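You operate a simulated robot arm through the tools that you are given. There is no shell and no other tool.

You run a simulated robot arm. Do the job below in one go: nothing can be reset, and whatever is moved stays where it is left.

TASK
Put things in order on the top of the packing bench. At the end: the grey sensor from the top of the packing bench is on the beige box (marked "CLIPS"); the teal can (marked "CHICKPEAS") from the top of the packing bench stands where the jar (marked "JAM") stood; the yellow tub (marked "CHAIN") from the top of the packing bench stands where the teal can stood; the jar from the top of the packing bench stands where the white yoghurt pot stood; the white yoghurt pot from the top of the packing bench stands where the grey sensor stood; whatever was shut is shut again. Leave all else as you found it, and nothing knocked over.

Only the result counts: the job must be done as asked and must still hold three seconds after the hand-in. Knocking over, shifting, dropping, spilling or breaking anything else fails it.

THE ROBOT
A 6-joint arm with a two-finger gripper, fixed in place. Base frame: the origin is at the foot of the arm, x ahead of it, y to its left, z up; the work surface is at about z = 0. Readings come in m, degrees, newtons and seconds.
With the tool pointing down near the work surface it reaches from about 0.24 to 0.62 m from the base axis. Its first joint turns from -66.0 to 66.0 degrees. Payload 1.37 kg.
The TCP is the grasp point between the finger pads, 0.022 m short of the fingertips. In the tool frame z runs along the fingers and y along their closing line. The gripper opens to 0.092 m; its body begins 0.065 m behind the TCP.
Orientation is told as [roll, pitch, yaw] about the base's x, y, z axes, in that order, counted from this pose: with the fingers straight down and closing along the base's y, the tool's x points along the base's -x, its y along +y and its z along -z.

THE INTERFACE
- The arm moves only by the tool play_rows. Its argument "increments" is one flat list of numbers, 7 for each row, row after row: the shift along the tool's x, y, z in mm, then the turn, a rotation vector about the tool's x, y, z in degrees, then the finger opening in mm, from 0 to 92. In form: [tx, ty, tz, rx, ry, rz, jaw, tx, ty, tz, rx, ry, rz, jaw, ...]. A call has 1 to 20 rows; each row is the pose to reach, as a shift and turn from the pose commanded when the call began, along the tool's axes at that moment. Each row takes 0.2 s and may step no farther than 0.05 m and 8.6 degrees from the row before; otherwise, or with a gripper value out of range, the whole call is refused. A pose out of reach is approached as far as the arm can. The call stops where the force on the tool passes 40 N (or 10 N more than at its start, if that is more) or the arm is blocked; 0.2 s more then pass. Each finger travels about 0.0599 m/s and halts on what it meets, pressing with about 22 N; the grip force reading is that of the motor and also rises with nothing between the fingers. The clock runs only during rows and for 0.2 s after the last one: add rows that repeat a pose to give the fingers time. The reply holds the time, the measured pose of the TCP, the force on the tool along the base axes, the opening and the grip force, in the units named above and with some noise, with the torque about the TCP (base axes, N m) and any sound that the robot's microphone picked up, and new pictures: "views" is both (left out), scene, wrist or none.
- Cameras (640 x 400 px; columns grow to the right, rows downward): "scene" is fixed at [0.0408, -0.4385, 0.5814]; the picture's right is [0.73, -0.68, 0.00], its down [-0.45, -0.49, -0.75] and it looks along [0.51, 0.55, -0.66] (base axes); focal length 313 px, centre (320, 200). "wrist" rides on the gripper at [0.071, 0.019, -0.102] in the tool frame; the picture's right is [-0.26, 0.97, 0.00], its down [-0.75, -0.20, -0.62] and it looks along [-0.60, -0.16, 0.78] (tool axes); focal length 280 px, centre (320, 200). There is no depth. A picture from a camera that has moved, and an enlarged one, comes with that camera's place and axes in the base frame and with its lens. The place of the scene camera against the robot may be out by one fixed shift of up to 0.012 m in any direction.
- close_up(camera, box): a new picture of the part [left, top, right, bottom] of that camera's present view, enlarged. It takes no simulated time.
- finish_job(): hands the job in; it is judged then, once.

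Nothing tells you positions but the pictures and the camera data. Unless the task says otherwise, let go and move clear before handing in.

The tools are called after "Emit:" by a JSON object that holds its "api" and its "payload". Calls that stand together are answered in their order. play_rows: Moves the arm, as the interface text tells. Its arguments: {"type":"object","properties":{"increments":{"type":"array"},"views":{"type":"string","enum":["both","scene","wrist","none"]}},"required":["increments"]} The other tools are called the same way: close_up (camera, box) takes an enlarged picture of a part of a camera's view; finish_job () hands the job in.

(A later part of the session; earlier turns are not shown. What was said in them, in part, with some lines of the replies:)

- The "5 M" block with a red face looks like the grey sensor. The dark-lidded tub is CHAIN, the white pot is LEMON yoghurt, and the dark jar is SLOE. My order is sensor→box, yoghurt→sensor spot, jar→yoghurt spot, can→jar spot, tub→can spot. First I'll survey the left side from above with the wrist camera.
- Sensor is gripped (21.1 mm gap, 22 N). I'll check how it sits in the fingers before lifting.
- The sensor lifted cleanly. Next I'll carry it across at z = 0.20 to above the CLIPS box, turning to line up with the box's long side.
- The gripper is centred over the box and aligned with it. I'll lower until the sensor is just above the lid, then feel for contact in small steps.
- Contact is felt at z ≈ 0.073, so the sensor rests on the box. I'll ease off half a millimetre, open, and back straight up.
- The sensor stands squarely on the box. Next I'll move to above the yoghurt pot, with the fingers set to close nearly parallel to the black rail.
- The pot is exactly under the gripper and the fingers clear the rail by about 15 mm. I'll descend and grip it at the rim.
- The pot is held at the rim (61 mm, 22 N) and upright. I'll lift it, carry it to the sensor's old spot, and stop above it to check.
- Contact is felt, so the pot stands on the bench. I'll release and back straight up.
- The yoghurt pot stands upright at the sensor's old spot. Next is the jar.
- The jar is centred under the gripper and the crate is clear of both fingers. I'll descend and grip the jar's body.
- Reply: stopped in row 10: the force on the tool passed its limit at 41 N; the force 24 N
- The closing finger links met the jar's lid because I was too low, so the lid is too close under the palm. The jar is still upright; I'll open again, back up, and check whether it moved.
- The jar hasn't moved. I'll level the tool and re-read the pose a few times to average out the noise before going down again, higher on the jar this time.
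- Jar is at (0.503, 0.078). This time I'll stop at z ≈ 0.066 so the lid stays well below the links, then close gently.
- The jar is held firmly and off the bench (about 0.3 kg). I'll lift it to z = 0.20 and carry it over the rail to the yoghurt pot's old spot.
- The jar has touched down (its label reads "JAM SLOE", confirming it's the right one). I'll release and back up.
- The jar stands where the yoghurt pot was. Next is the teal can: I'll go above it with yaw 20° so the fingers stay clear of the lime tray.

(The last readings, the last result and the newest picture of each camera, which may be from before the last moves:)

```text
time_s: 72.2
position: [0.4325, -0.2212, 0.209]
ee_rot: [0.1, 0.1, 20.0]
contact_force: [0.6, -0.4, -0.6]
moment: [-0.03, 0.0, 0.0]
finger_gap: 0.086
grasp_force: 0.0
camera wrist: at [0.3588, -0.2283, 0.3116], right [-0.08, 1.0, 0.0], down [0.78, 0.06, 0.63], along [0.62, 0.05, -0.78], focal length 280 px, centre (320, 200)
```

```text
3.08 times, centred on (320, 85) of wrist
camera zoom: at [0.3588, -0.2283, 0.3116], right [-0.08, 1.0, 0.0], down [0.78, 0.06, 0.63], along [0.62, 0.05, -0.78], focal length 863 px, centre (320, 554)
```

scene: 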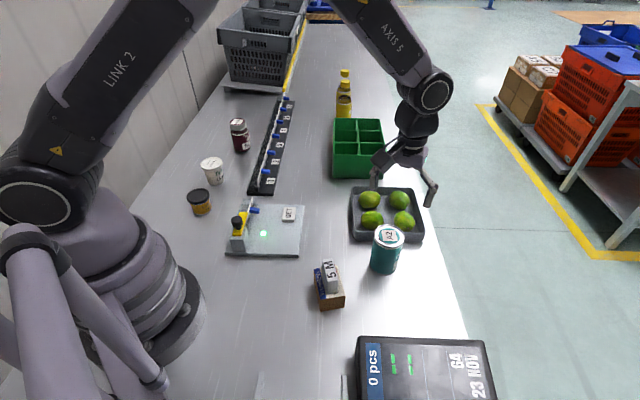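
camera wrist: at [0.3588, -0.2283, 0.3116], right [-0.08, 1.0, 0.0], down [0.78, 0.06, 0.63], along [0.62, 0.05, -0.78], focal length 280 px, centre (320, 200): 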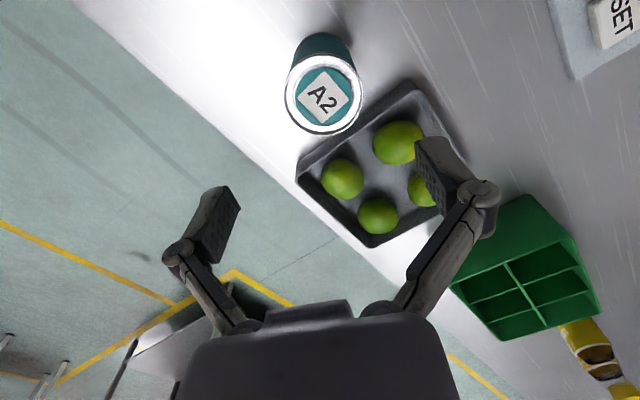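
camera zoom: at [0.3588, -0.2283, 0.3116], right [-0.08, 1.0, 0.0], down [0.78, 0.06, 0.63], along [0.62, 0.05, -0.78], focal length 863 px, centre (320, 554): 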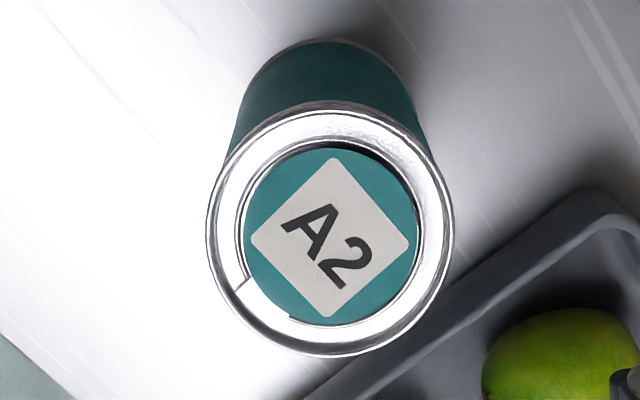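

The can is about 2.5 mm to the side, so I'll correct that, descend to z ≈ 0.065 (tips above the tray rim) and close step by step.

Emit:
{"api": "play_rows", "payload": {"increments": [0, 2.7, 40, 0, 0, 0, 86, 0, 2.7, 80, 0, 0, 0, 86, 0, 2.7, 115, 0, 0, 0, 86, 0, 2.7, 135, 0, 0, 0, 86, 0, 2.7, 144, 0, 0, 0, 86, 0, 2.7, 144, 0, 0, 0, 86, 0, 2.7, 144, 0, 0, 0, 78, 0, 2.7, 144, 0, 0, 0, 72, 0, 2.7, 144, 0, 0, 0, 68, 0, 2.7, 144, 0, 0, 0, 68], "views": "both"}}

Emit:
{"api": "close_up", "payload": {"camera": "scene", "box": [330, 180, 440, 280]}}

```text
time_s: 74.4
position: [0.4302, -0.2177, 0.0661]
ee_rot: [0.1, 0.0, 19.9]
contact_force: [-0.3, 1.2, 0.5]
moment: [-0.01, 0.02, 0.0]
finger_gap: 0.0681
grasp_force: 0.0
camera wrist: at [0.3572, -0.2237, 0.1681], right [-0.08, 1.0, 0.0], down [0.78, 0.06, 0.63], along [0.62, 0.05, -0.78], focal length 280 px, centre (320, 200)
```

scene: 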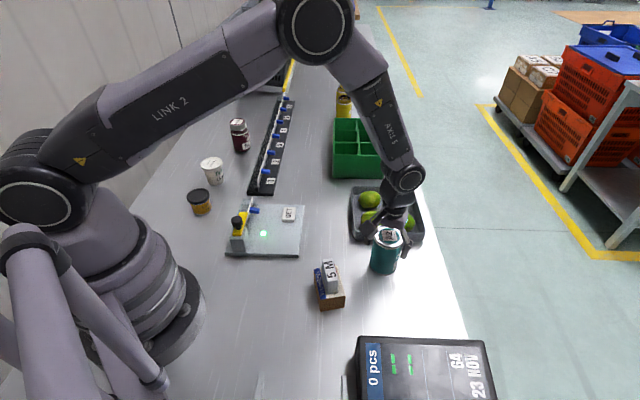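
wrist: 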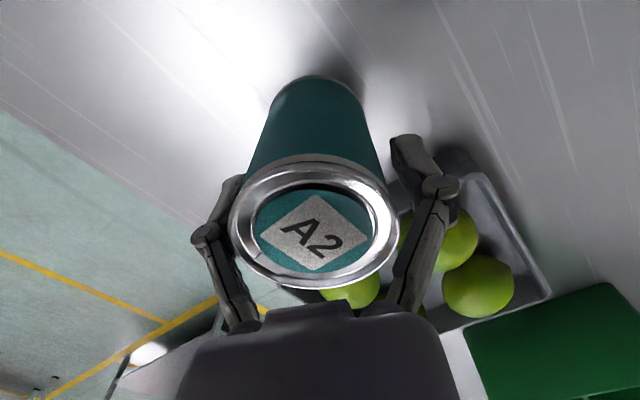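

```text
4.00 times, centred on (385, 230) of scene
camera zoom: at [0.0408, -0.4385, 0.5814], right [0.73, -0.68, 0.0], down [-0.45, -0.49, -0.75], along [0.51, 0.55, -0.66], focal length 1253 px, centre (60, 80)
```

zoom: 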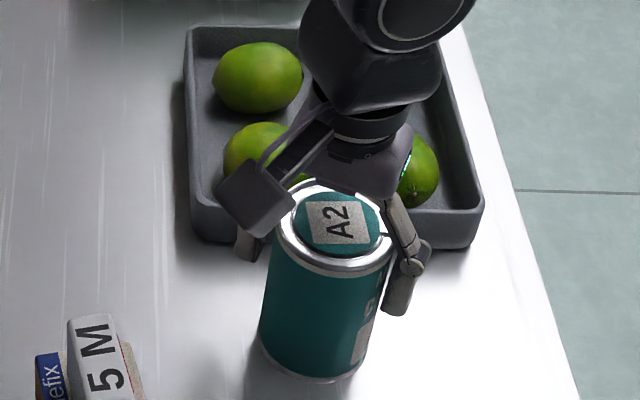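

Emit:
{"api": "play_rows", "payload": {"increments": [0, 0, 0, 0, 0, 0, 65, 0, 0, 0, 0, 0, 0, 62, 0, 0, 0, 0, 0, 0, 58, 0, 0, 0, 0, 0, 0, 52, 0, 0, 0, 0, 0, 0, 52], "views": "wrist"}}

Emit:
{"api": "play_rows", "payload": {"increments": [0, 0, 0, 0, 0, 0, 52], "views": "none"}}

Emit:
{"api": "play_rows", "payload": {"increments": [0, 0, 0, 0, 0, 0, 52], "views": "none"}}

Emit:
{"api": "play_rows", "payload": {"increments": [0, 0, 0, 0, 0, 0, 52], "views": "none"}}

```text
time_s: 75.6
position: [0.4305, -0.2174, 0.0657]
ee_rot: [0.0, -0.1, 20.0]
contact_force: [-0.3, -1.0, 3.0]
moment: [-0.09, 0.02, 0.01]
finger_gap: 0.0594
grasp_force: 22.0
camera wrist: at [0.3573, -0.2238, 0.1683], right [-0.08, 1.0, 0.0], down [0.78, 0.06, 0.63], along [0.62, 0.05, -0.78], focal length 280 px, centre (320, 200)
```

wrist: 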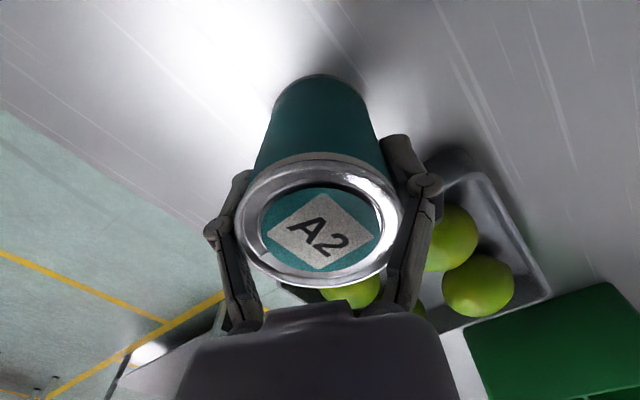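

```text
time_s: 76.0
position: [0.4309, -0.2165, 0.0667]
ee_rot: [0.0, -0.1, 20.0]
contact_force: [-0.9, -2.1, 4.7]
moment: [-0.11, 0.02, 0.03]
finger_gap: 0.0592
grasp_force: 21.4
```

```text
time_s: 76.4
position: [0.4298, -0.2179, 0.0658]
ee_rot: [0.0, -0.2, 20.0]
contact_force: [-0.3, -2.6, 6.2]
moment: [-0.09, 0.02, 0.0]
finger_gap: 0.0591
grasp_force: 22.2
```

```text
time_s: 76.8
position: [0.4306, -0.2177, 0.0666]
ee_rot: [0.0, -0.1, 20.0]
contact_force: [0.6, -2.5, 6.8]
moment: [-0.08, 0.02, 0.02]
finger_gap: 0.0592
grasp_force: 21.9
```

The can is gripped (59 mm). I'll lift it slowly and check.

Emit:
{"api": "play_rows", "payload": {"increments": [0, 0, -1, 0, 0, 0, 52, 0, 0, -3, 0, 0, 0, 52, 0, 0, -6, 0, 0, 0, 52, 0, 0, -10, 0, 0, 0, 52, 0, 0, -10, 0, 0, 0, 52], "views": "both"}}

Emit:
{"api": "close_up", "payload": {"camera": "scene", "box": [330, 180, 440, 280]}}

```text
time_s: 78.0
position: [0.4319, -0.2163, 0.076]
ee_rot: [0.1, -0.1, 19.9]
contact_force: [-0.4, 0.2, -3.2]
moment: [0.0, 0.0, 0.0]
finger_gap: 0.0588
grasp_force: 22.4
camera wrist: at [0.3581, -0.2233, 0.1782], right [-0.08, 1.0, 0.0], down [0.78, 0.06, 0.63], along [0.62, 0.05, -0.78], focal length 280 px, centre (320, 200)
```

scene: 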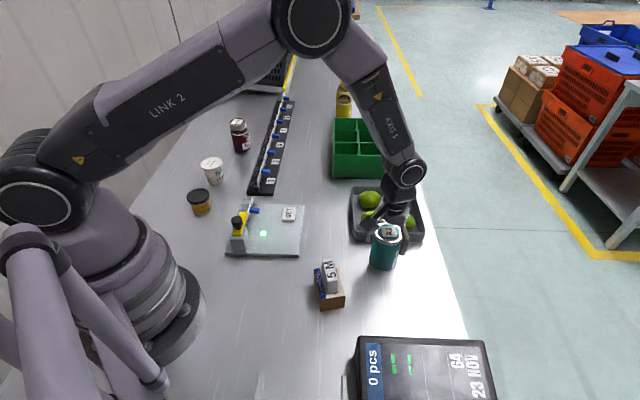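
wrist: 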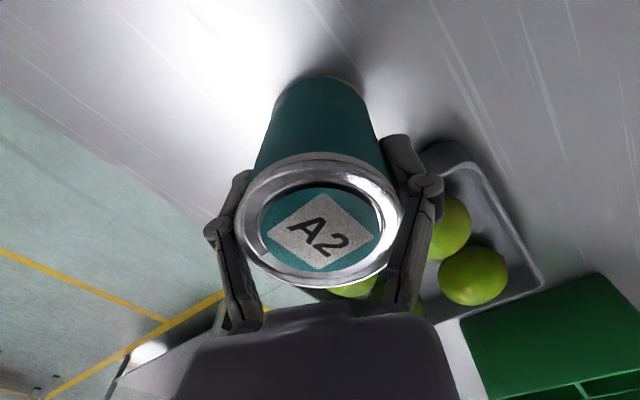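

```text
4.00 times, centred on (385, 230) of scene
camera zoom: at [0.0408, -0.4385, 0.5814], right [0.73, -0.68, 0.0], down [-0.45, -0.49, -0.75], along [0.51, 0.55, -0.66], focal length 1253 px, centre (60, 80)
```

zoom: 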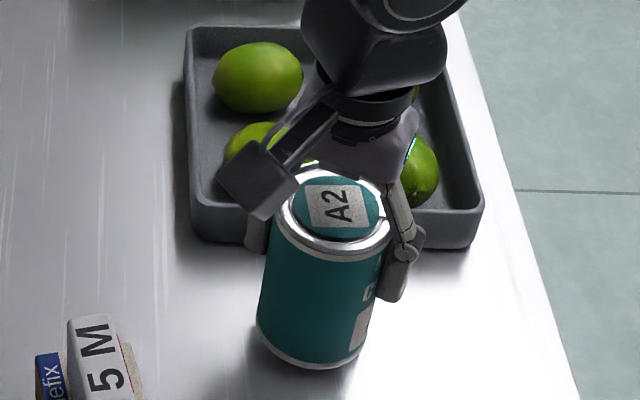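

Emit:
{"api": "play_rows", "payload": {"increments": [0, 0, -20, 0, 0, 0, 52, 0, 0, -50, 0, 0, 0, 52, 0, 0, -85, 0, 0, 0, 52, 0, 0, -118, 0, 0, 0, 52, 0, 0, -135, 0, 0, 0, 52, -8, 12, -135, 0, 0, 0, 52, -24, 36, -135, 0, 0, 0, 52, -42, 62, -135, 0, 0, 0, 52, -60, 89, -135, 0, 0, 0, 52, -77, 116, -135, 0, 0, 0, 52, -95, 142, -135, 0, 0, 0, 52, -113, 169, -135, 0, 0, 0, 52, -131, 196, -135, 0, 0, 0, 52, -148, 222, -135, 0, 0, 0, 52, -162, 242, -135, 0, 0, 0, 52, -168, 251, -135, 0, 0, 0, 52, -168.9, 252.9, -135, 0, 0, 0, 52, -168.9, 252.9, -135, 0, 0, 0, 52, -168.9, 252.9, -135, 0, 0, 0, 52], "views": "both"}}

```text
time_s: 82.0
position: [0.5031, 0.0773, 0.2116]
ee_rot: [0.1, 0.0, 20.0]
contact_force: [-0.4, -0.4, -2.4]
moment: [-0.01, 0.02, 0.03]
finger_gap: 0.059
grasp_force: 21.8
camera wrist: at [0.4299, 0.0711, 0.314], right [-0.08, 1.0, 0.0], down [0.78, 0.06, 0.63], along [0.62, 0.05, -0.78], focal length 280 px, centre (320, 200)
```

scene: 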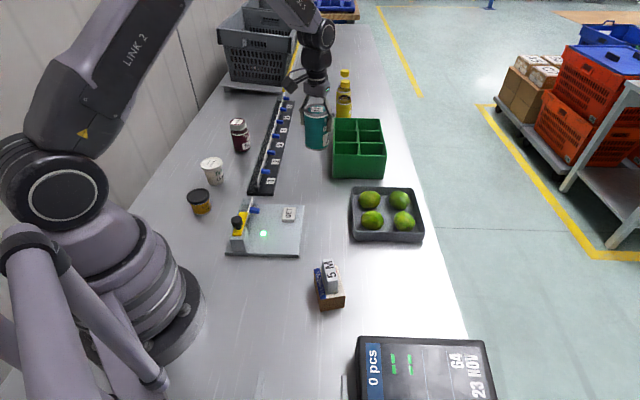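
wrist: 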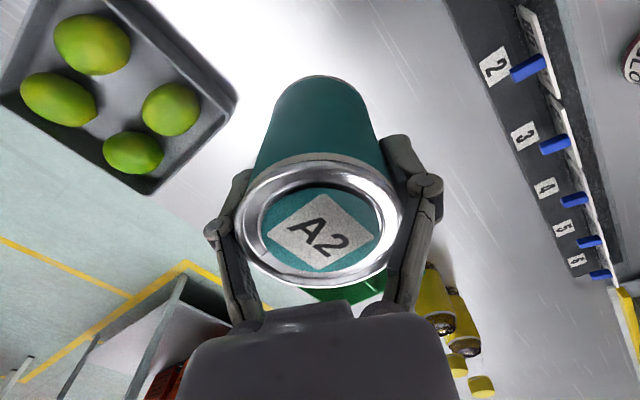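

Emit:
{"api": "play_rows", "payload": {"increments": [0, 0, 30, 0, 0, 0, 52, 0, 0, 65, 0, 0, 0, 52, 0, 0, 98, 0, 0, 0, 52, 0, 0, 122, 0, 0, 0, 52, 0, 0, 135, 0, 0, 0, 52, 0, 0, 140, 0, 0, 0, 52, 0, 0, 142, 0, 0, 0, 52, 0, 0, 142.5, 0, 0, 0, 52, 0, 0, 142.5, 0, 0, 0, 52], "views": "none"}}

Emit:
{"api": "play_rows", "payload": {"increments": [0, 0, 0.5, 0, 0, 0, 52, 0, 0, 1, 0, 0, 0, 52, 0, 0, 1, 0, 0, 0, 52], "views": "none"}}

Emit:
{"api": "play_rows", "payload": {"increments": [0, 0, 0.5, 0, 0, 0, 52, 0, 0, 1, 0, 0, 0, 52, 0, 0, 1, 0, 0, 0, 52], "views": "wrist"}}

Emit:
{"api": "close_up", "payload": {"camera": "scene", "box": [280, 110, 370, 200]}}

```text
time_s: 84.0
position: [0.5026, 0.0777, 0.0692]
ee_rot: [0.1, -0.1, 20.0]
contact_force: [0.4, -0.4, -2.6]
moment: [0.01, 0.01, -0.02]
finger_gap: 0.0589
grasp_force: 22.2
```

```text
time_s: 84.8
position: [0.503, 0.0782, 0.0695]
ee_rot: [0.1, 0.0, 20.0]
contact_force: [0.0, 0.0, -3.2]
moment: [0.01, -0.01, -0.03]
finger_gap: 0.059
grasp_force: 21.8
```

```text
time_s: 85.6
position: [0.5035, 0.0787, 0.0665]
ee_rot: [0.1, 0.0, 20.0]
contact_force: [-0.3, -0.1, -2.7]
moment: [-0.02, -0.01, 0.02]
finger_gap: 0.0591
grasp_force: 21.8
camera wrist: at [0.43, 0.0718, 0.1693], right [-0.08, 1.0, 0.0], down [0.78, 0.06, 0.63], along [0.62, 0.05, -0.78], focal length 280 px, centre (320, 200)
```

wrist: 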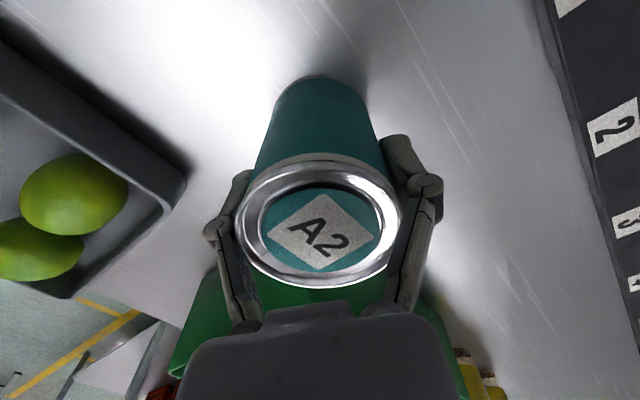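

```text
4.44 times, centred on (325, 155) of scene
camera zoom: at [0.0408, -0.4385, 0.5814], right [0.73, -0.68, 0.0], down [-0.45, -0.49, -0.75], along [0.51, 0.55, -0.66], focal length 1393 px, centre (298, 400)
```

zoom: 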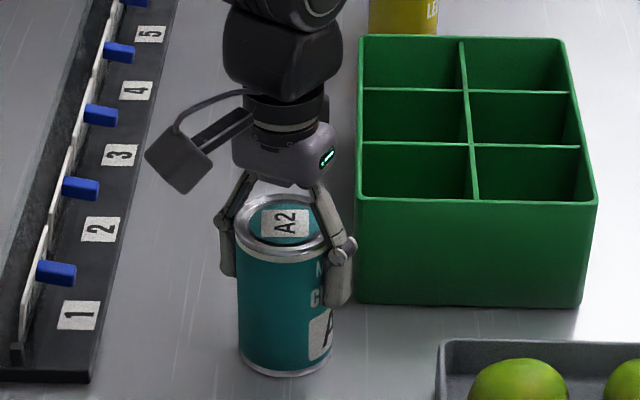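

Emit:
{"api": "play_rows", "payload": {"increments": [0, 0, 0.5, 0, 0, 0, 52, 0, 0, 0.5, 0, 0, 0, 52], "views": "none"}}

Emit:
{"api": "play_rows", "payload": {"increments": [0, 0, 0.5, 0, 0, 0, 52, 0, 0, 0.5, 0, 0, 0, 52], "views": "none"}}

Emit:
{"api": "play_rows", "payload": {"increments": [0, 0, 0.5, 0, 0, 0, 52, 0, 0, 0.5, 0, 0, 0, 52], "views": "none"}}

```text
time_s: 86.2
position: [0.5029, 0.078, 0.0658]
ee_rot: [0.1, -0.1, 20.1]
contact_force: [-0.5, 0.9, -2.8]
moment: [0.03, -0.03, 0.0]
finger_gap: 0.0591
grasp_force: 22.0
```

```text
time_s: 86.8
position: [0.5017, 0.0787, 0.0676]
ee_rot: [0.0, -0.1, 19.9]
contact_force: [-0.3, -1.5, 1.2]
moment: [-0.11, 0.01, 0.0]
finger_gap: 0.0588
grasp_force: 22.2
```

```text
time_s: 87.4
position: [0.5029, 0.0792, 0.0668]
ee_rot: [0.0, -0.2, 20.1]
contact_force: [-3.2, -2.5, 13.2]
moment: [-0.17, 0.27, 0.03]
finger_gap: 0.0592
grasp_force: 21.8
```

The can is on the bench. I'll ease off, release and back up.

Emit:
{"api": "play_rows", "payload": {"increments": [0, 0, -0.4, 0, 0, 0, 54, 0, 0, -0.4, 0, 0, 0, 58, 0, 0, -0.4, 0, 0, 0, 62, 0, 0, -0.4, 0, 0, 0, 68, 0, 0, -0.4, 0, 0, 0, 76, 0, 0, -0.4, 0, 0, 0, 84, 0, 0, -0.4, 0, 0, 0, 84, 0, 0, -10, 0, 0, 0, 84, 0, 0, -35, 0, 0, 0, 84, 0, 0, -75, 0, 0, 0, 84, 0, 0, -115, 0, 0, 0, 84, 0, 0, -145, 0, 0, 0, 84, 0, 0, -145, 0, 0, 0, 84], "views": "both"}}

Emit:
{"api": "close_up", "payload": {"camera": "wrist", "box": [220, 20, 420, 150]}}

Emit:
{"api": "close_up", "payload": {"camera": "scene", "box": [280, 110, 370, 200]}}

```text
time_s: 90.2
position: [0.5021, 0.0776, 0.2098]
ee_rot: [0.1, 0.0, 20.0]
contact_force: [-0.5, 1.3, 0.2]
moment: [0.01, 0.02, 0.0]
finger_gap: 0.084
grasp_force: 0.0
camera wrist: at [0.4301, 0.072, 0.3113], right [-0.08, 1.0, 0.0], down [0.78, 0.06, 0.63], along [0.62, 0.05, -0.78], focal length 280 px, centre (320, 200)
```

scene: 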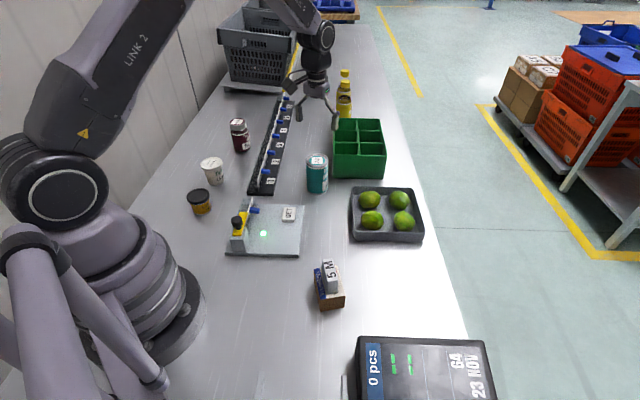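
wrist: 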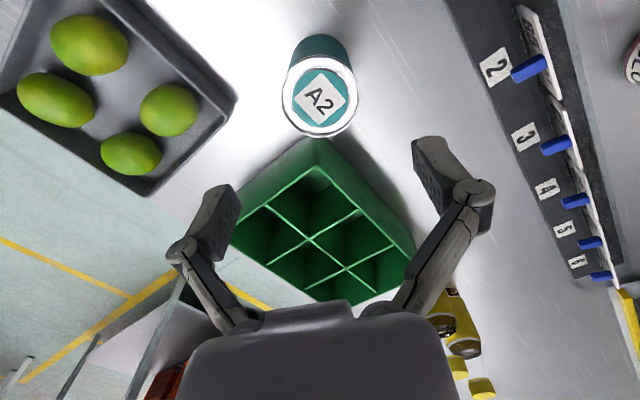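

```text
3.08 times, centred on (320, 85) of wrist
camera zoom: at [0.4301, 0.072, 0.3113], right [-0.08, 1.0, 0.0], down [0.78, 0.06, 0.63], along [0.62, 0.05, -0.78], focal length 863 px, centre (320, 554)
```

zoom: 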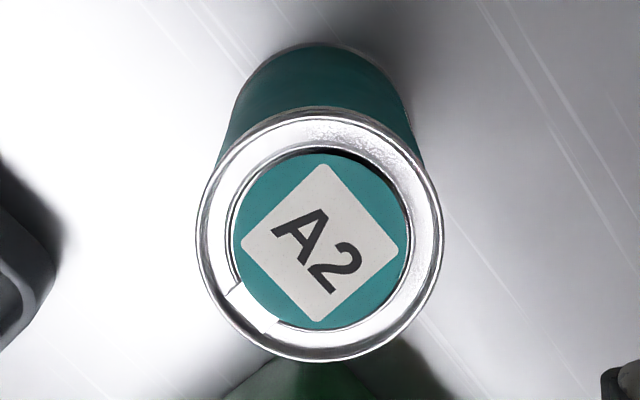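

```text
4.44 times, centred on (325, 155) of scene
camera zoom: at [0.0408, -0.4385, 0.5814], right [0.73, -0.68, 0.0], down [-0.45, -0.49, -0.75], along [0.51, 0.55, -0.66], focal length 1393 px, centre (298, 400)
```

zoom: 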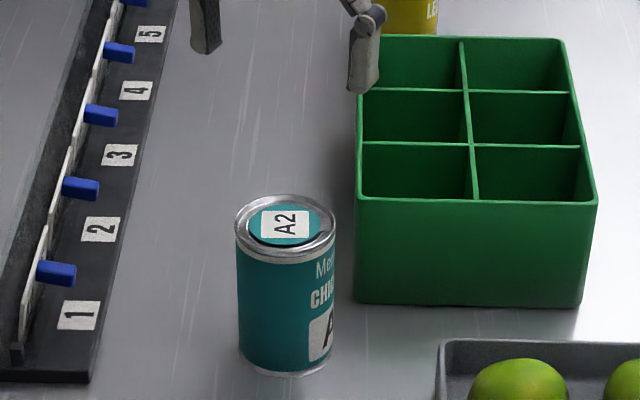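

The can stands at the jar's old spot. Last item: the CHAIN tub. I'll move above it with yaw 0.

Emit:
{"api": "play_rows", "payload": {"increments": [12, 13, 0, 0, 0, 1, 84, 36, 38, 0, 0, 0, 3.3, 84, 60, 64, 0, 0, 0, 5.5, 84, 85, 89, 0, 0, 0, 7.8, 84, 109, 115, 0, 0, 0, 10, 84, 133, 140, 0, 0, 0, 12.2, 84, 157, 165, 0, 0, 0, 14.4, 84, 181, 190, 0, 0, 0, 16.7, 84, 203, 214, 0, 0, 0, 18.6, 84, 215, 226, 0, 0, 0, 20, 84, 217.9, 229.3, 0, 0, 0, 20, 84, 217.9, 229.3, 20, 0, 0, 20, 84, 217.9, 229.3, 39.5, 0, 0, 20, 84, 217.9, 229.3, 39.5, 0, 0, 20, 84, 217.9, 229.3, 39.5, 0, 0, 20, 84], "views": "both"}}

Emit:
{"api": "close_up", "payload": {"camera": "wrist", "box": [220, 20, 420, 150]}}

Emit:
{"api": "close_up", "payload": {"camera": "scene", "box": [170, 170, 260, 250]}}

```text
time_s: 93.4
position: [0.2183, 0.2205, 0.1709]
ee_rot: [0.1, 0.0, 0.0]
contact_force: [-0.5, 0.5, 0.4]
moment: [0.0, -0.02, 0.0]
finger_gap: 0.084
grasp_force: 0.0
camera wrist: at [0.1491, 0.24, 0.2732], right [0.26, 0.96, 0.0], down [0.75, -0.21, 0.63], along [0.6, -0.16, -0.78], focal length 280 px, centre (320, 200)
```

scene: 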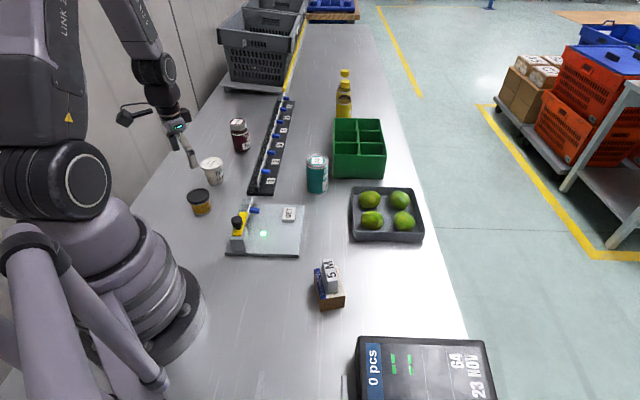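
wrist: 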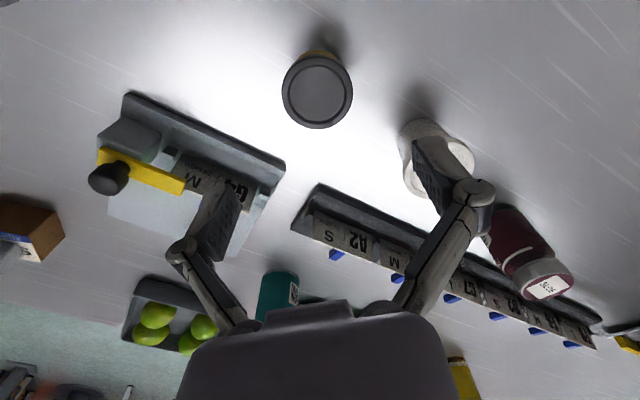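

```text
3.08 times, centred on (320, 85) of wrist
camera zoom: at [0.1491, 0.24, 0.2732], right [0.26, 0.96, 0.0], down [0.75, -0.21, 0.63], along [0.6, -0.16, -0.78], focal length 863 px, centre (320, 554)
```

zoom: 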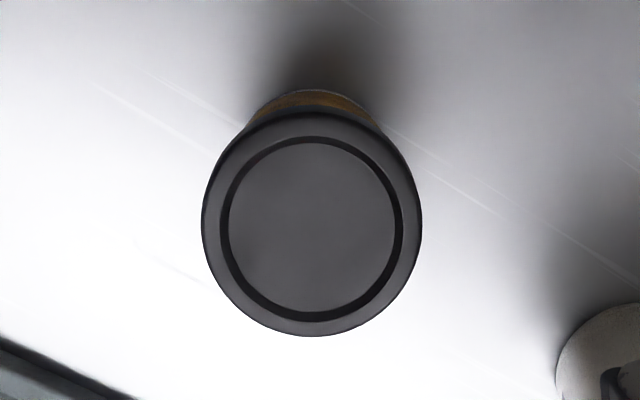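

```text
5.00 times, centred on (215, 210) of scene
camera zoom: at [0.0408, -0.4385, 0.5814], right [0.73, -0.68, 0.0], down [-0.45, -0.49, -0.75], along [0.51, 0.55, -0.66], focal length 1567 px, centre (845, 150)
```

zoom: 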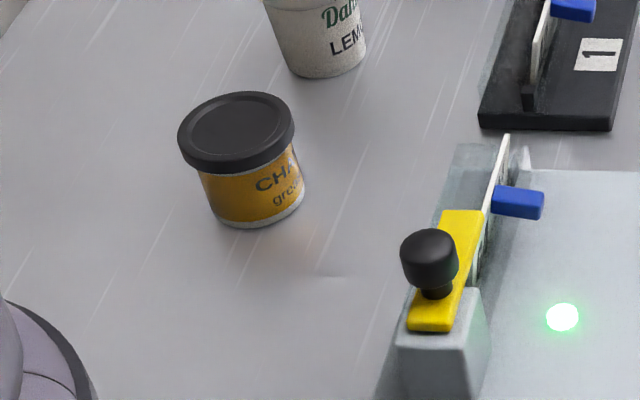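

The tub is 2 mm off centre, with its lid top at about 45 mm. The fixture and yoghurt pot are clear of the fingers. I'll descend and grip it by the lid.

Emit:
{"api": "play_rows", "payload": {"increments": [0.6, -2.1, 40, 0, 0, 0, 84, 0.6, -2.1, 80, 0, 0, 0, 84, 0.6, -2.1, 110, 0, 0, 0, 84, 0.6, -2.1, 130, 0, 0, 0, 84, 0.6, -2.1, 138, 0, 0, 0, 84, 0.6, -2.1, 138, 0, 0, 0, 84, 0.6, -2.1, 138, 0, 0, 0, 76, 0.6, -2.1, 138, 0, 0, 0, 70, 0.6, -2.1, 138, 0, 0, 0, 64, 0.6, -2.1, 138, 0, 0, 0, 64], "views": "both"}}

Emit:
{"api": "close_up", "payload": {"camera": "scene", "box": [170, 170, 260, 250]}}

```text
time_s: 95.6
position: [0.2191, 0.2163, 0.0326]
ee_rot: [0.2, -0.1, 0.1]
contact_force: [-0.2, -0.2, 0.5]
moment: [-0.01, 0.02, 0.0]
finger_gap: 0.0639
grasp_force: 0.0
camera wrist: at [0.1485, 0.2365, 0.1355], right [0.26, 0.96, 0.0], down [0.75, -0.21, 0.63], along [0.6, -0.16, -0.78], focal length 280 px, centre (320, 200)
```

scene: 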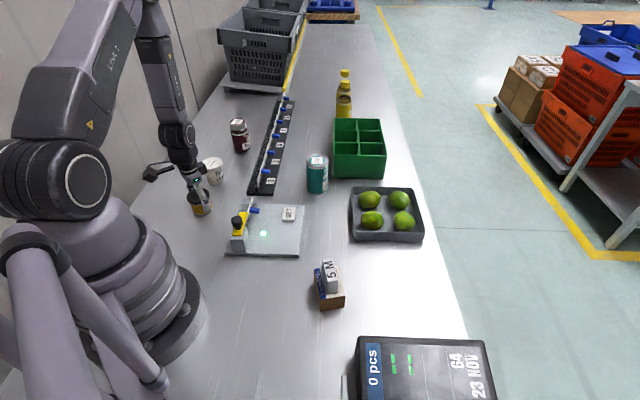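
wrist: 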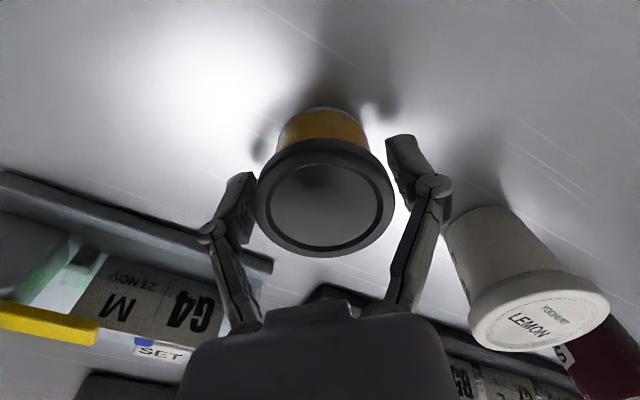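

```text
5.00 times, centred on (215, 210) of scene
camera zoom: at [0.0408, -0.4385, 0.5814], right [0.73, -0.68, 0.0], down [-0.45, -0.49, -0.75], along [0.51, 0.55, -0.66], focal length 1567 px, centre (845, 150)
```

zoom: 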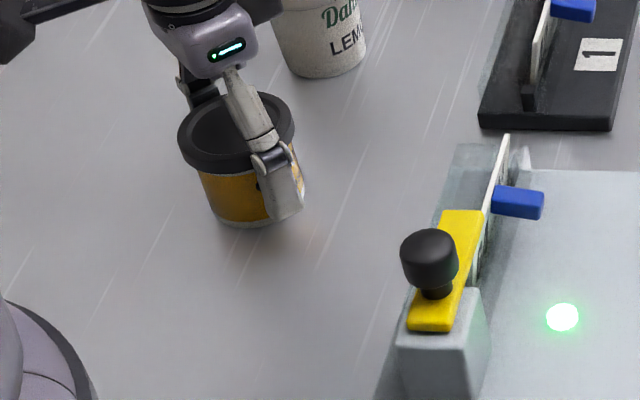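

The tub is now 2 mm to the left of centre, so I'll shift to match before closing.

Emit:
{"api": "play_rows", "payload": {"increments": [-0.3, 1, 0, 0, 0, 0, 66, -0.5, 2, 0, 0, 0, 0, 66, -0.5, 2, 0, 0, 0, 0, 66, -0.5, 2, 0, 0, 0, 0, 66, -0.5, 2, 0, 0, 0, 0, 66], "views": "wrist"}}

Emit:
{"api": "close_up", "payload": {"camera": "wrist", "box": [220, 90, 420, 270]}}

```text
time_s: 96.8
position: [0.2198, 0.2196, 0.0332]
ee_rot: [0.1, 0.0, 0.1]
contact_force: [-1.0, -0.3, -0.5]
moment: [-0.01, -0.02, -0.02]
finger_gap: 0.0657
grasp_force: 0.1
camera wrist: at [0.1489, 0.2387, 0.1352], right [0.26, 0.96, 0.0], down [0.75, -0.21, 0.63], along [0.6, -0.16, -0.78], focal length 280 px, centre (320, 200)
```

wrist: 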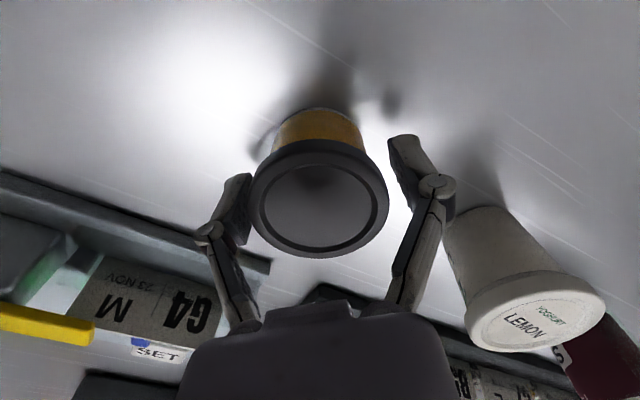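

```text
2.22 times, centred on (320, 180) of wrist
camera zoom: at [0.1489, 0.2387, 0.1352], right [0.26, 0.96, 0.0], down [0.75, -0.21, 0.63], along [0.6, -0.16, -0.78], focal length 623 px, centre (320, 244)
```

zoom: 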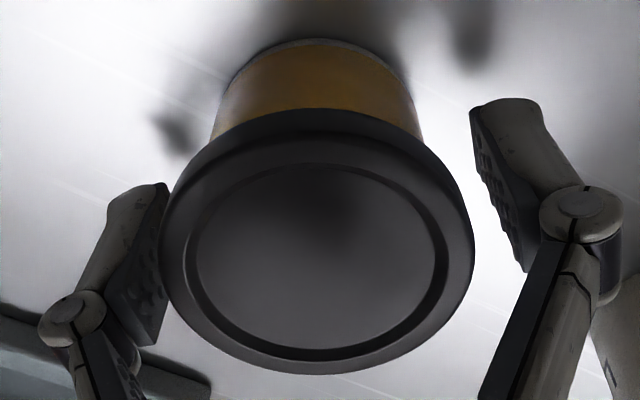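

Emit:
{"api": "play_rows", "payload": {"increments": [0, 0, 0, 0, 0, 0, 62, 0, 0, 0, 0, 0, 0, 59, 0, 0, 0, 0, 0, 0, 56, 0, 0, 0, 0, 0, 0, 52, 0, 0, 0, 0, 0, 0, 46, 0, 0, 0, 0, 0, 0, 46], "views": "wrist"}}

Emit:
{"api": "play_rows", "payload": {"increments": [0, 0, -1, 0, 0, 0, 46, 0, 0, -3, 0, 0, 0, 46, 0, 0, -6, 0, 0, 0, 46, 0, 0, -10, 0, 0, 0, 46, 0, 0, -10, 0, 0, 0, 46], "views": "both"}}

Emit:
{"api": "close_up", "payload": {"camera": "scene", "box": [170, 170, 260, 250]}}

```text
time_s: 98.2
position: [0.2187, 0.2198, 0.0328]
ee_rot: [0.1, 0.0, 0.1]
contact_force: [1.4, -0.1, -0.1]
moment: [0.0, 0.02, 0.03]
finger_gap: 0.0561
grasp_force: 21.5
camera wrist: at [0.1488, 0.2387, 0.1352], right [0.26, 0.96, 0.0], down [0.75, -0.21, 0.63], along [0.6, -0.16, -0.78], focal length 280 px, centre (320, 200)
```

wrist: 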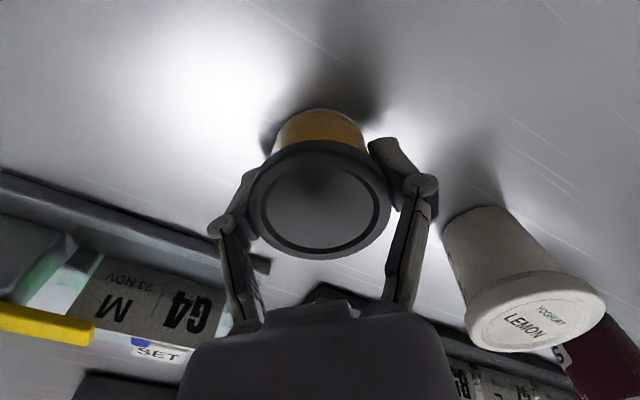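

```text
time_s: 99.4
position: [0.2203, 0.2187, 0.0436]
ee_rot: [0.0, -0.2, 0.1]
contact_force: [0.2, 0.4, -1.6]
moment: [0.02, 0.02, -0.01]
finger_gap: 0.0562
grasp_force: 22.3
camera wrist: at [0.1494, 0.2382, 0.145], right [0.26, 0.96, 0.0], down [0.75, -0.21, 0.62], along [0.6, -0.16, -0.78], focal length 280 px, centre (320, 200)
```

scene: 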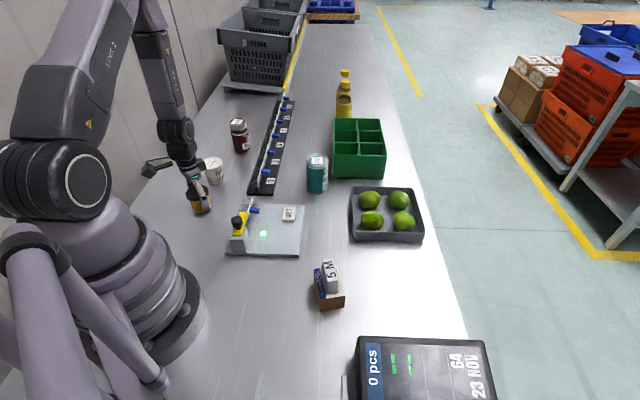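
wrist: 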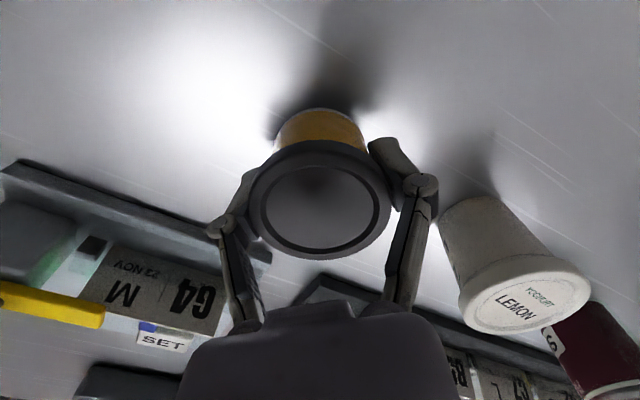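

```text
5.00 times, centred on (215, 210) of scene
camera zoom: at [0.0408, -0.4385, 0.5814], right [0.73, -0.68, 0.0], down [-0.45, -0.49, -0.75], along [0.51, 0.55, -0.66], focal length 1567 px, centre (845, 150)
```

zoom: 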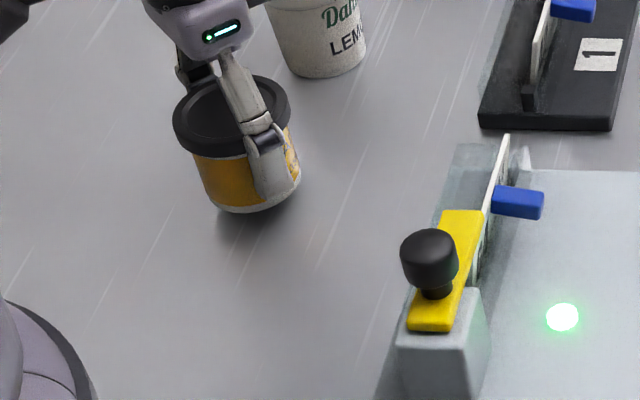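

The tub is held level. I'll lift to about z = 0.20 and carry it to the can's old spot.

Emit:
{"api": "play_rows", "payload": {"increments": [0, 0, -15, 0, 0, 0, 46, 0, 0, -45, 0, 0, 0, 46, 0, 0, -85, 0, 0, 0, 46, 0, 0, -125, 0, 0, 0, 46, 0, 0, -155, 0, 0, 0, 46, 0, 0, -155, 0, 0, 0, 46], "views": "none"}}

Emit:
{"api": "play_rows", "payload": {"increments": [-4.2, -8.8, 0, 0, 0, -0.4, 46, -14.8, -30.7, 0, 0, 0, -1.4, 46, -29.5, -61.3, 0, 0, 0, -2.8, 46, -44.3, -92, 0, 0, 0, -4.2, 46, -59.1, -122.6, 0, 0, 0, -5.6, 46, -73.9, -153.3, 0, 0, 0, -7, 46, -88.6, -184, 0, 0, 0, -8.4, 46, -103.4, -214.6, 0, 0, 0, -9.8, 46, -118.2, -245.3, 0, 0, 0, -11.2, 46, -132.9, -275.9, 0, 0, 0, -12.6, 46, -147.7, -306.6, 0, 0, 0, -14, 46, -162.5, -337.3, 0, 0, 0, -15.4, 46, -177.2, -367.9, 0, 0, 0, -16.8, 46, -189.9, -394.2, 0, 0, 0, -18, 46, -200.5, -416.1, 0, 0, 0, -19, 46, -207.8, -431.4, 0, 0, 0, -19.7, 46, -211, -438, 0, 0, 0, -20, 46, -211, -438, 0, 0, 0, -20, 46, -211, -438, 0, 0, 0, -20, 46], "views": "both"}}

Emit:
{"api": "play_rows", "payload": {"increments": [0, 0, 0, 0, 0, 0, 46], "views": "none"}}

Emit:
{"api": "play_rows", "payload": {"increments": [0, 0, 0, 0, 0, 0, 46], "views": "none"}}

```text
time_s: 100.8
position: [0.2192, 0.2169, 0.197]
ee_rot: [0.0, 0.0, 0.0]
contact_force: [-0.9, 0.2, -0.7]
moment: [-0.01, -0.02, -0.01]
finger_gap: 0.0563
grasp_force: 22.2
```

```text
time_s: 104.8
position: [0.4292, -0.2191, 0.1962]
ee_rot: [0.1, -0.1, 20.0]
contact_force: [-0.3, -1.1, -1.2]
moment: [-0.03, -0.02, 0.01]
finger_gap: 0.0563
grasp_force: 21.4
camera wrist: at [0.3574, -0.2253, 0.2989], right [-0.08, 1.0, 0.0], down [0.78, 0.06, 0.63], along [0.62, 0.05, -0.78], focal length 280 px, centre (320, 200)
```

scene: 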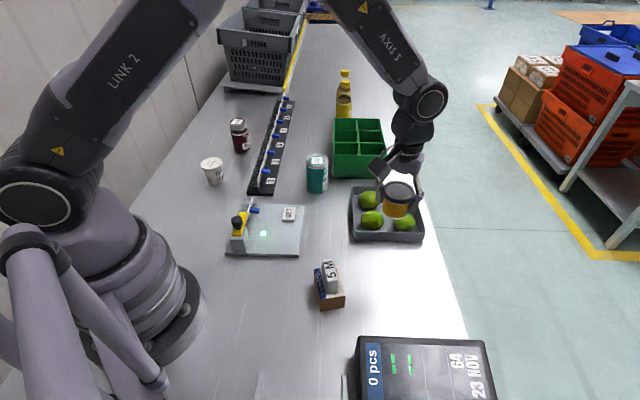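
wrist: 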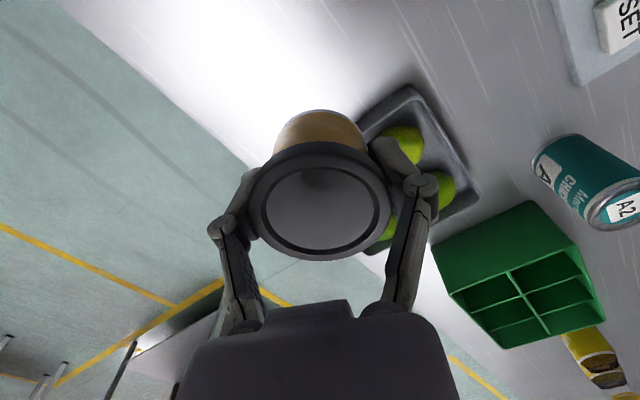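

```text
time_s: 105.2
position: [0.4294, -0.2194, 0.1963]
ee_rot: [0.1, 0.0, 20.0]
contact_force: [-1.3, 0.1, -1.0]
moment: [-0.01, -0.02, -0.01]
finger_gap: 0.0566
grasp_force: 22.3
```

```text
time_s: 105.6
position: [0.43, -0.2187, 0.1972]
ee_rot: [0.1, 0.0, 19.9]
contact_force: [0.7, 0.6, -2.3]
moment: [0.01, 0.02, 0.03]
finger_gap: 0.0562
grasp_force: 22.3
```

Emit:
{"api": "play_rows", "payload": {"increments": [0, 0, 30, 0, 0, 0, 46, 0, 0, 70, 0, 0, 0, 46, 0, 0, 108, 0, 0, 0, 46, 0, 0, 138, 0, 0, 0, 46, 0, 0, 154, 0, 0, 0, 46, 0, 0, 160, 0, 0, 0, 46, 0, 0, 162, 0, 0, 0, 46, 0, 0, 162, 0, 0, 0, 46], "views": "both"}}

Emit:
{"api": "close_up", "payload": {"camera": "scene", "box": [330, 180, 440, 280]}}

```text
time_s: 107.4
position: [0.4306, -0.2174, 0.0337]
ee_rot: [0.1, -0.1, 19.9]
contact_force: [0.4, -0.5, -0.4]
moment: [0.02, -0.02, -0.01]
finger_gap: 0.056
grasp_force: 22.4
camera wrist: at [0.3581, -0.2246, 0.1357], right [-0.08, 1.0, 0.0], down [0.78, 0.06, 0.63], along [0.62, 0.05, -0.78], focal length 280 px, centre (320, 200)
```

scene: 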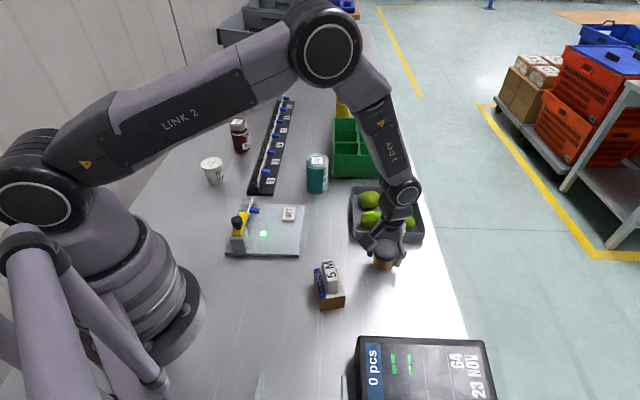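
wrist: 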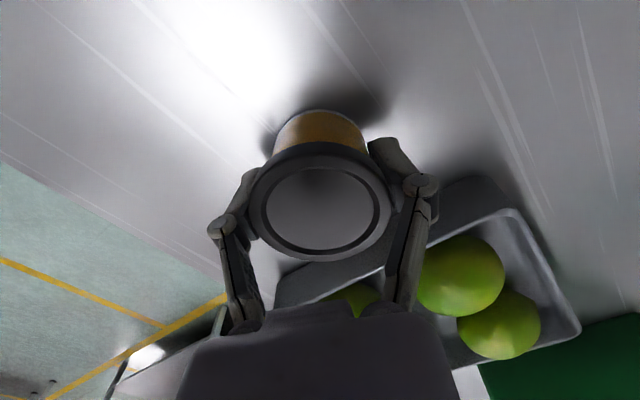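

```text
4.00 times, centred on (385, 230) of scene
camera zoom: at [0.0408, -0.4385, 0.5814], right [0.73, -0.68, 0.0], down [-0.45, -0.49, -0.75], along [0.51, 0.55, -0.66], focal length 1253 px, centre (60, 80)
```

zoom: 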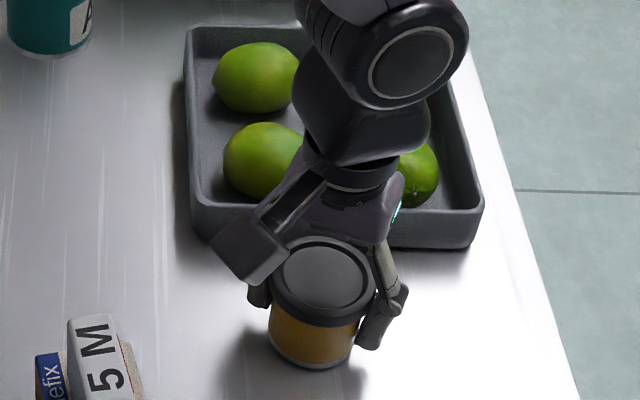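

Emit:
{"api": "play_rows", "payload": {"increments": [0.3, -0.7, 0.5, 0, 0, 0, 46, 0.5, -1.4, 1, 0, 0, 0, 46, 0.5, -1.4, 1.5, 0, 0, 0, 46, 0.5, -1.4, 1.5, 0, 0, 0, 46], "views": "none"}}

Emit:
{"api": "play_rows", "payload": {"increments": [0, 0, 0.5, 0, 0, 0, 46, 0, 0, 1, 0, 0, 0, 46, 0, 0, 1, 0, 0, 0, 46], "views": "none"}}

Emit:
{"api": "play_rows", "payload": {"increments": [0, 0, 0.5, 0, 0, 0, 46, 0, 0, 0.5, 0, 0, 0, 46], "views": "none"}}

Emit:
{"api": "play_rows", "payload": {"increments": [0, 0, 0.5, 0, 0, 0, 46, 0, 0, 0.5, 0, 0, 0, 46], "views": "none"}}

```text
time_s: 108.4
position: [0.43, -0.2198, 0.0323]
ee_rot: [0.1, 0.0, 20.0]
contact_force: [-0.8, -0.8, -1.3]
moment: [0.02, 0.02, 0.0]
finger_gap: 0.0562
grasp_force: 21.4
```

```text
time_s: 109.2
position: [0.4304, -0.22, 0.0328]
ee_rot: [0.2, 0.0, 20.0]
contact_force: [-1.1, -0.7, -0.8]
moment: [0.01, 0.0, 0.03]
finger_gap: 0.0562
grasp_force: 21.1
```

```text
time_s: 109.8
position: [0.4297, -0.221, 0.0321]
ee_rot: [0.1, 0.0, 20.0]
contact_force: [0.2, 0.8, -1.4]
moment: [0.02, 0.03, 0.0]
finger_gap: 0.0563
grasp_force: 21.8
```

```text
time_s: 110.4
position: [0.4304, -0.2198, 0.0308]
ee_rot: [-0.1, -0.1, 20.0]
contact_force: [-1.8, -0.4, 2.6]
moment: [-0.09, 0.05, 0.03]
finger_gap: 0.0564
grasp_force: 21.8
```

The tub has touched down at (0.430, -0.220). I'll release it and back straight up.

Emit:
{"api": "play_rows", "payload": {"increments": [0, 0, 0.2, 0, 0, 0, 50, 0, 0, 0.2, 0, 0, 0, 54, 0, 0, 0.2, 0, 0, 0, 58, 0, 0, 0.2, 0, 0, 0, 63, 0, 0, 0.2, 0, 0, 0, 70, 0, 0, 0.2, 0, 0, 0, 76, 0, 0, 0.2, 0, 0, 0, 76, 0, 0, -10, 0, 0, 0, 76, 0, 0, -35, 0, 0, 0, 76, 0, 0, -75, 0, 0, 0, 76, 0, 0, -120, 0, 0, 0, 76, 0, 0, -165, 0, 0, 0, 76, 0, 0, -165, 0, 0, 0, 76], "views": "both"}}

Emit:
{"api": "close_up", "payload": {"camera": "scene", "box": [300, 170, 440, 320]}}

Emit:
{"api": "close_up", "payload": {"camera": "wrist", "box": [220, 20, 420, 150]}}

```text
time_s: 113.2
position: [0.43, -0.2211, 0.1956]
ee_rot: [0.1, 0.1, 20.0]
contact_force: [0.3, -0.3, -0.4]
moment: [0.0, -0.02, -0.05]
finger_gap: 0.0762
grasp_force: 0.0
camera wrist: at [0.3568, -0.2276, 0.2975], right [-0.08, 1.0, 0.0], down [0.78, 0.06, 0.63], along [0.62, 0.05, -0.78], focal length 280 px, centre (320, 200)
```

scene: 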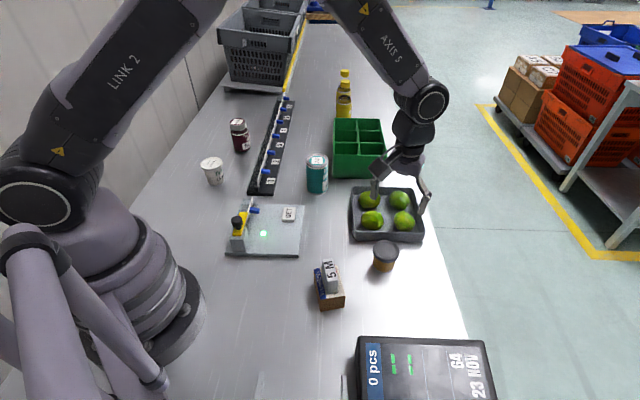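
wrist: 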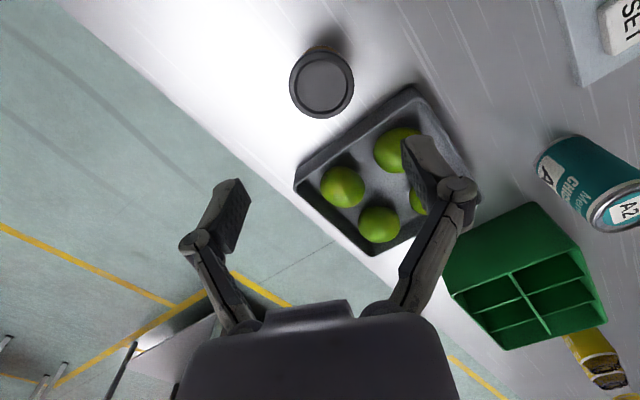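

```text
2.67 times, centred on (370, 245) of scene
camera zoom: at [0.0408, -0.4385, 0.5814], right [0.73, -0.68, 0.0], down [-0.45, -0.49, -0.75], along [0.51, 0.55, -0.66], focal length 836 px, centre (187, 80)
```

zoom: 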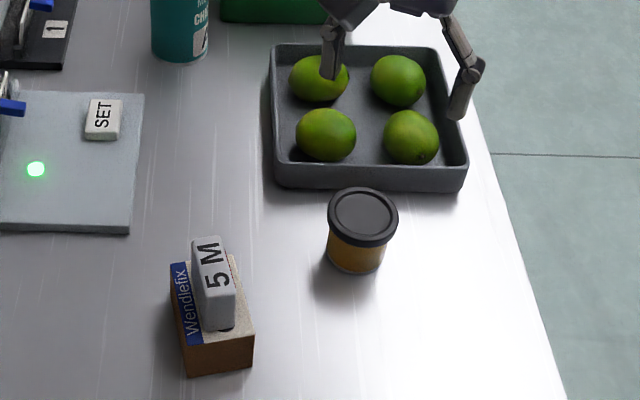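

```text
3.08 times, centred on (320, 85) of wrist
camera zoom: at [0.3568, -0.2276, 0.2975], right [-0.08, 1.0, 0.0], down [0.78, 0.06, 0.63], along [0.62, 0.05, -0.78], focal length 863 px, centre (320, 554)
```

zoom: 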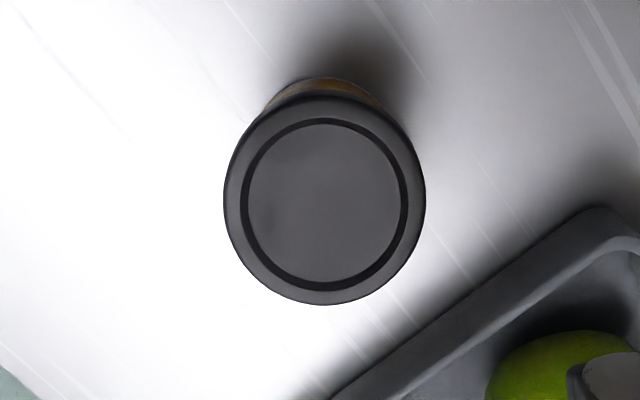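

All five items are in place and upright. I'll retreat to the starting pose and take a final overall look.

Emit:
{"api": "play_rows", "payload": {"increments": [0, 0, -35, 0, 0, 0, 76, 0, 0, -70, 0, 0, 0, 76, 0, 0, -105, 0, 0, 0, 76, 0, 0, -134, 0, 0, 0, 76, -4, 33, -134, 0, 0, 3, 80, -8, 66, -134, 0, 0, 6, 84, -13, 100, -134, 0, 0, 9, 88, -17, 133, -134, 0, 0, 12, 92, -21, 166, -134, 0, 0, 15, 92, -25, 200, -134, 0, 0, 18, 92, -29.5, 233, -134, 0, 0, 20, 92, -29.5, 233, -134, 0, 0, 20, 92], "views": "both"}}

Emit:
{"api": "close_up", "payload": {"camera": "scene", "box": [170, 90, 350, 220]}}

Emit:
{"api": "close_up", "payload": {"camera": "scene", "box": [220, 180, 440, 320]}}

```text
time_s: 115.8
position: [0.3776, 0.0085, 0.3297]
ee_rot: [0.1, 0.0, -0.1]
contact_force: [0.2, 1.4, -0.4]
moment: [0.01, -0.01, -0.03]
finger_gap: 0.0918
grasp_force: 0.0
camera wrist: at [0.3075, 0.0282, 0.4317], right [0.26, 0.96, 0.0], down [0.75, -0.21, 0.63], along [0.6, -0.16, -0.78], focal length 280 px, centre (320, 200)
```

scene: 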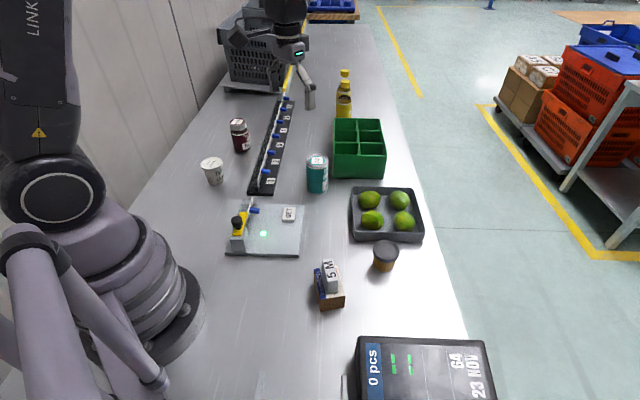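
wrist: 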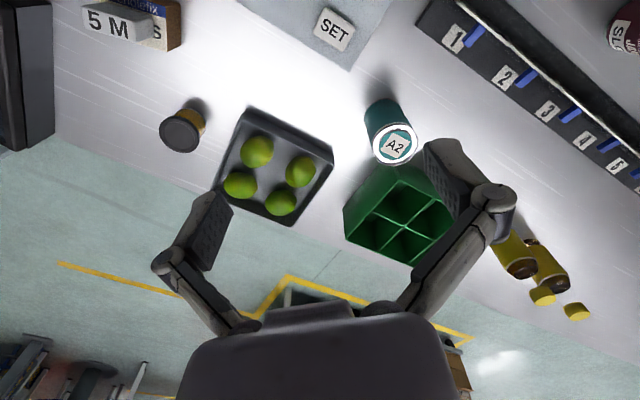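

```text
3.08 times, centred on (260, 155) of scene
camera zoom: at [0.0408, -0.4385, 0.5814], right [0.73, -0.68, 0.0], down [-0.45, -0.49, -0.75], along [0.51, 0.55, -0.66], focal length 964 px, centre (505, 338)
```

zoom: 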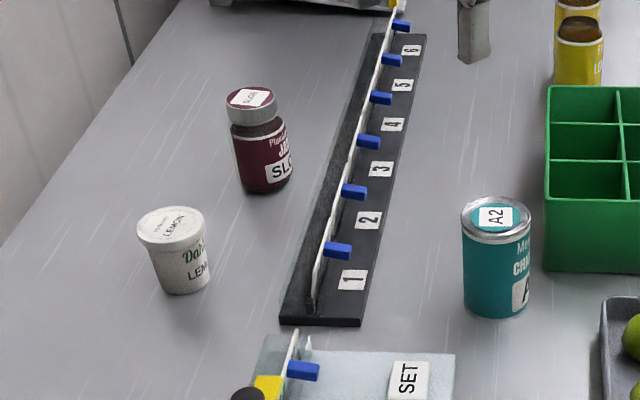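

```text
2.86 times, centred on (330, 250) of scene
camera zoom: at [0.0408, -0.4385, 0.5814], right [0.73, -0.68, 0.0], down [-0.45, -0.49, -0.75], along [0.51, 0.55, -0.66], focal length 895 px, centre (291, 57)
```

zoom: 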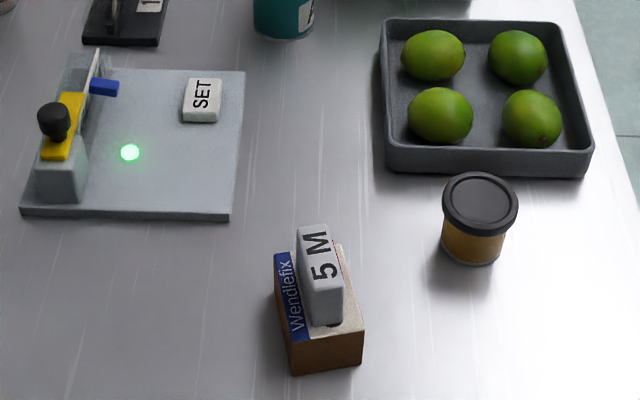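

The final views show every item where it belongs. The sensor is on the CLIPS box, the yoghurt pot is at the sensor's spot and the jar at the pot's spot. The can is at the jar's spot and the tub at the can's spot. Box, tray, crate, rail and fixture look the same as at the start, nothing was opened, and the arm is clear, so I'm handing in.

Emit:
{"api": "finish_job", "payload": {}}

```text
The job is handed in.
```

All five items are where you asked, standing upright, and the job is handed in.

| Item | Now stands |
|---|---|
| Grey sensor | on the beige CLIPS box |
| White yoghurt pot | where the sensor was |
| JAM jar | where the yoghurt pot was |
| Teal CHICKPEAS can | where the jar was |
| Yellow CHAIN tub | where the can was |

- **Placement:** each item is within a few millimetres of its spot, as near as the pictures let me judge.
- **Jar pick:** on the first try the gripper links pressed on the jar's lid (about 41 N) and the arm stopped. I opened, backed off and gripped higher. The pictures showed the jar had not moved.
- **Everything else:** in the last pictures the box, lime tray, crate, rail and fixture look as they did at the start. Nothing was opened, so nothing needed shutting.
- **Arm:** it is back at its starting pose, clear of the bench.
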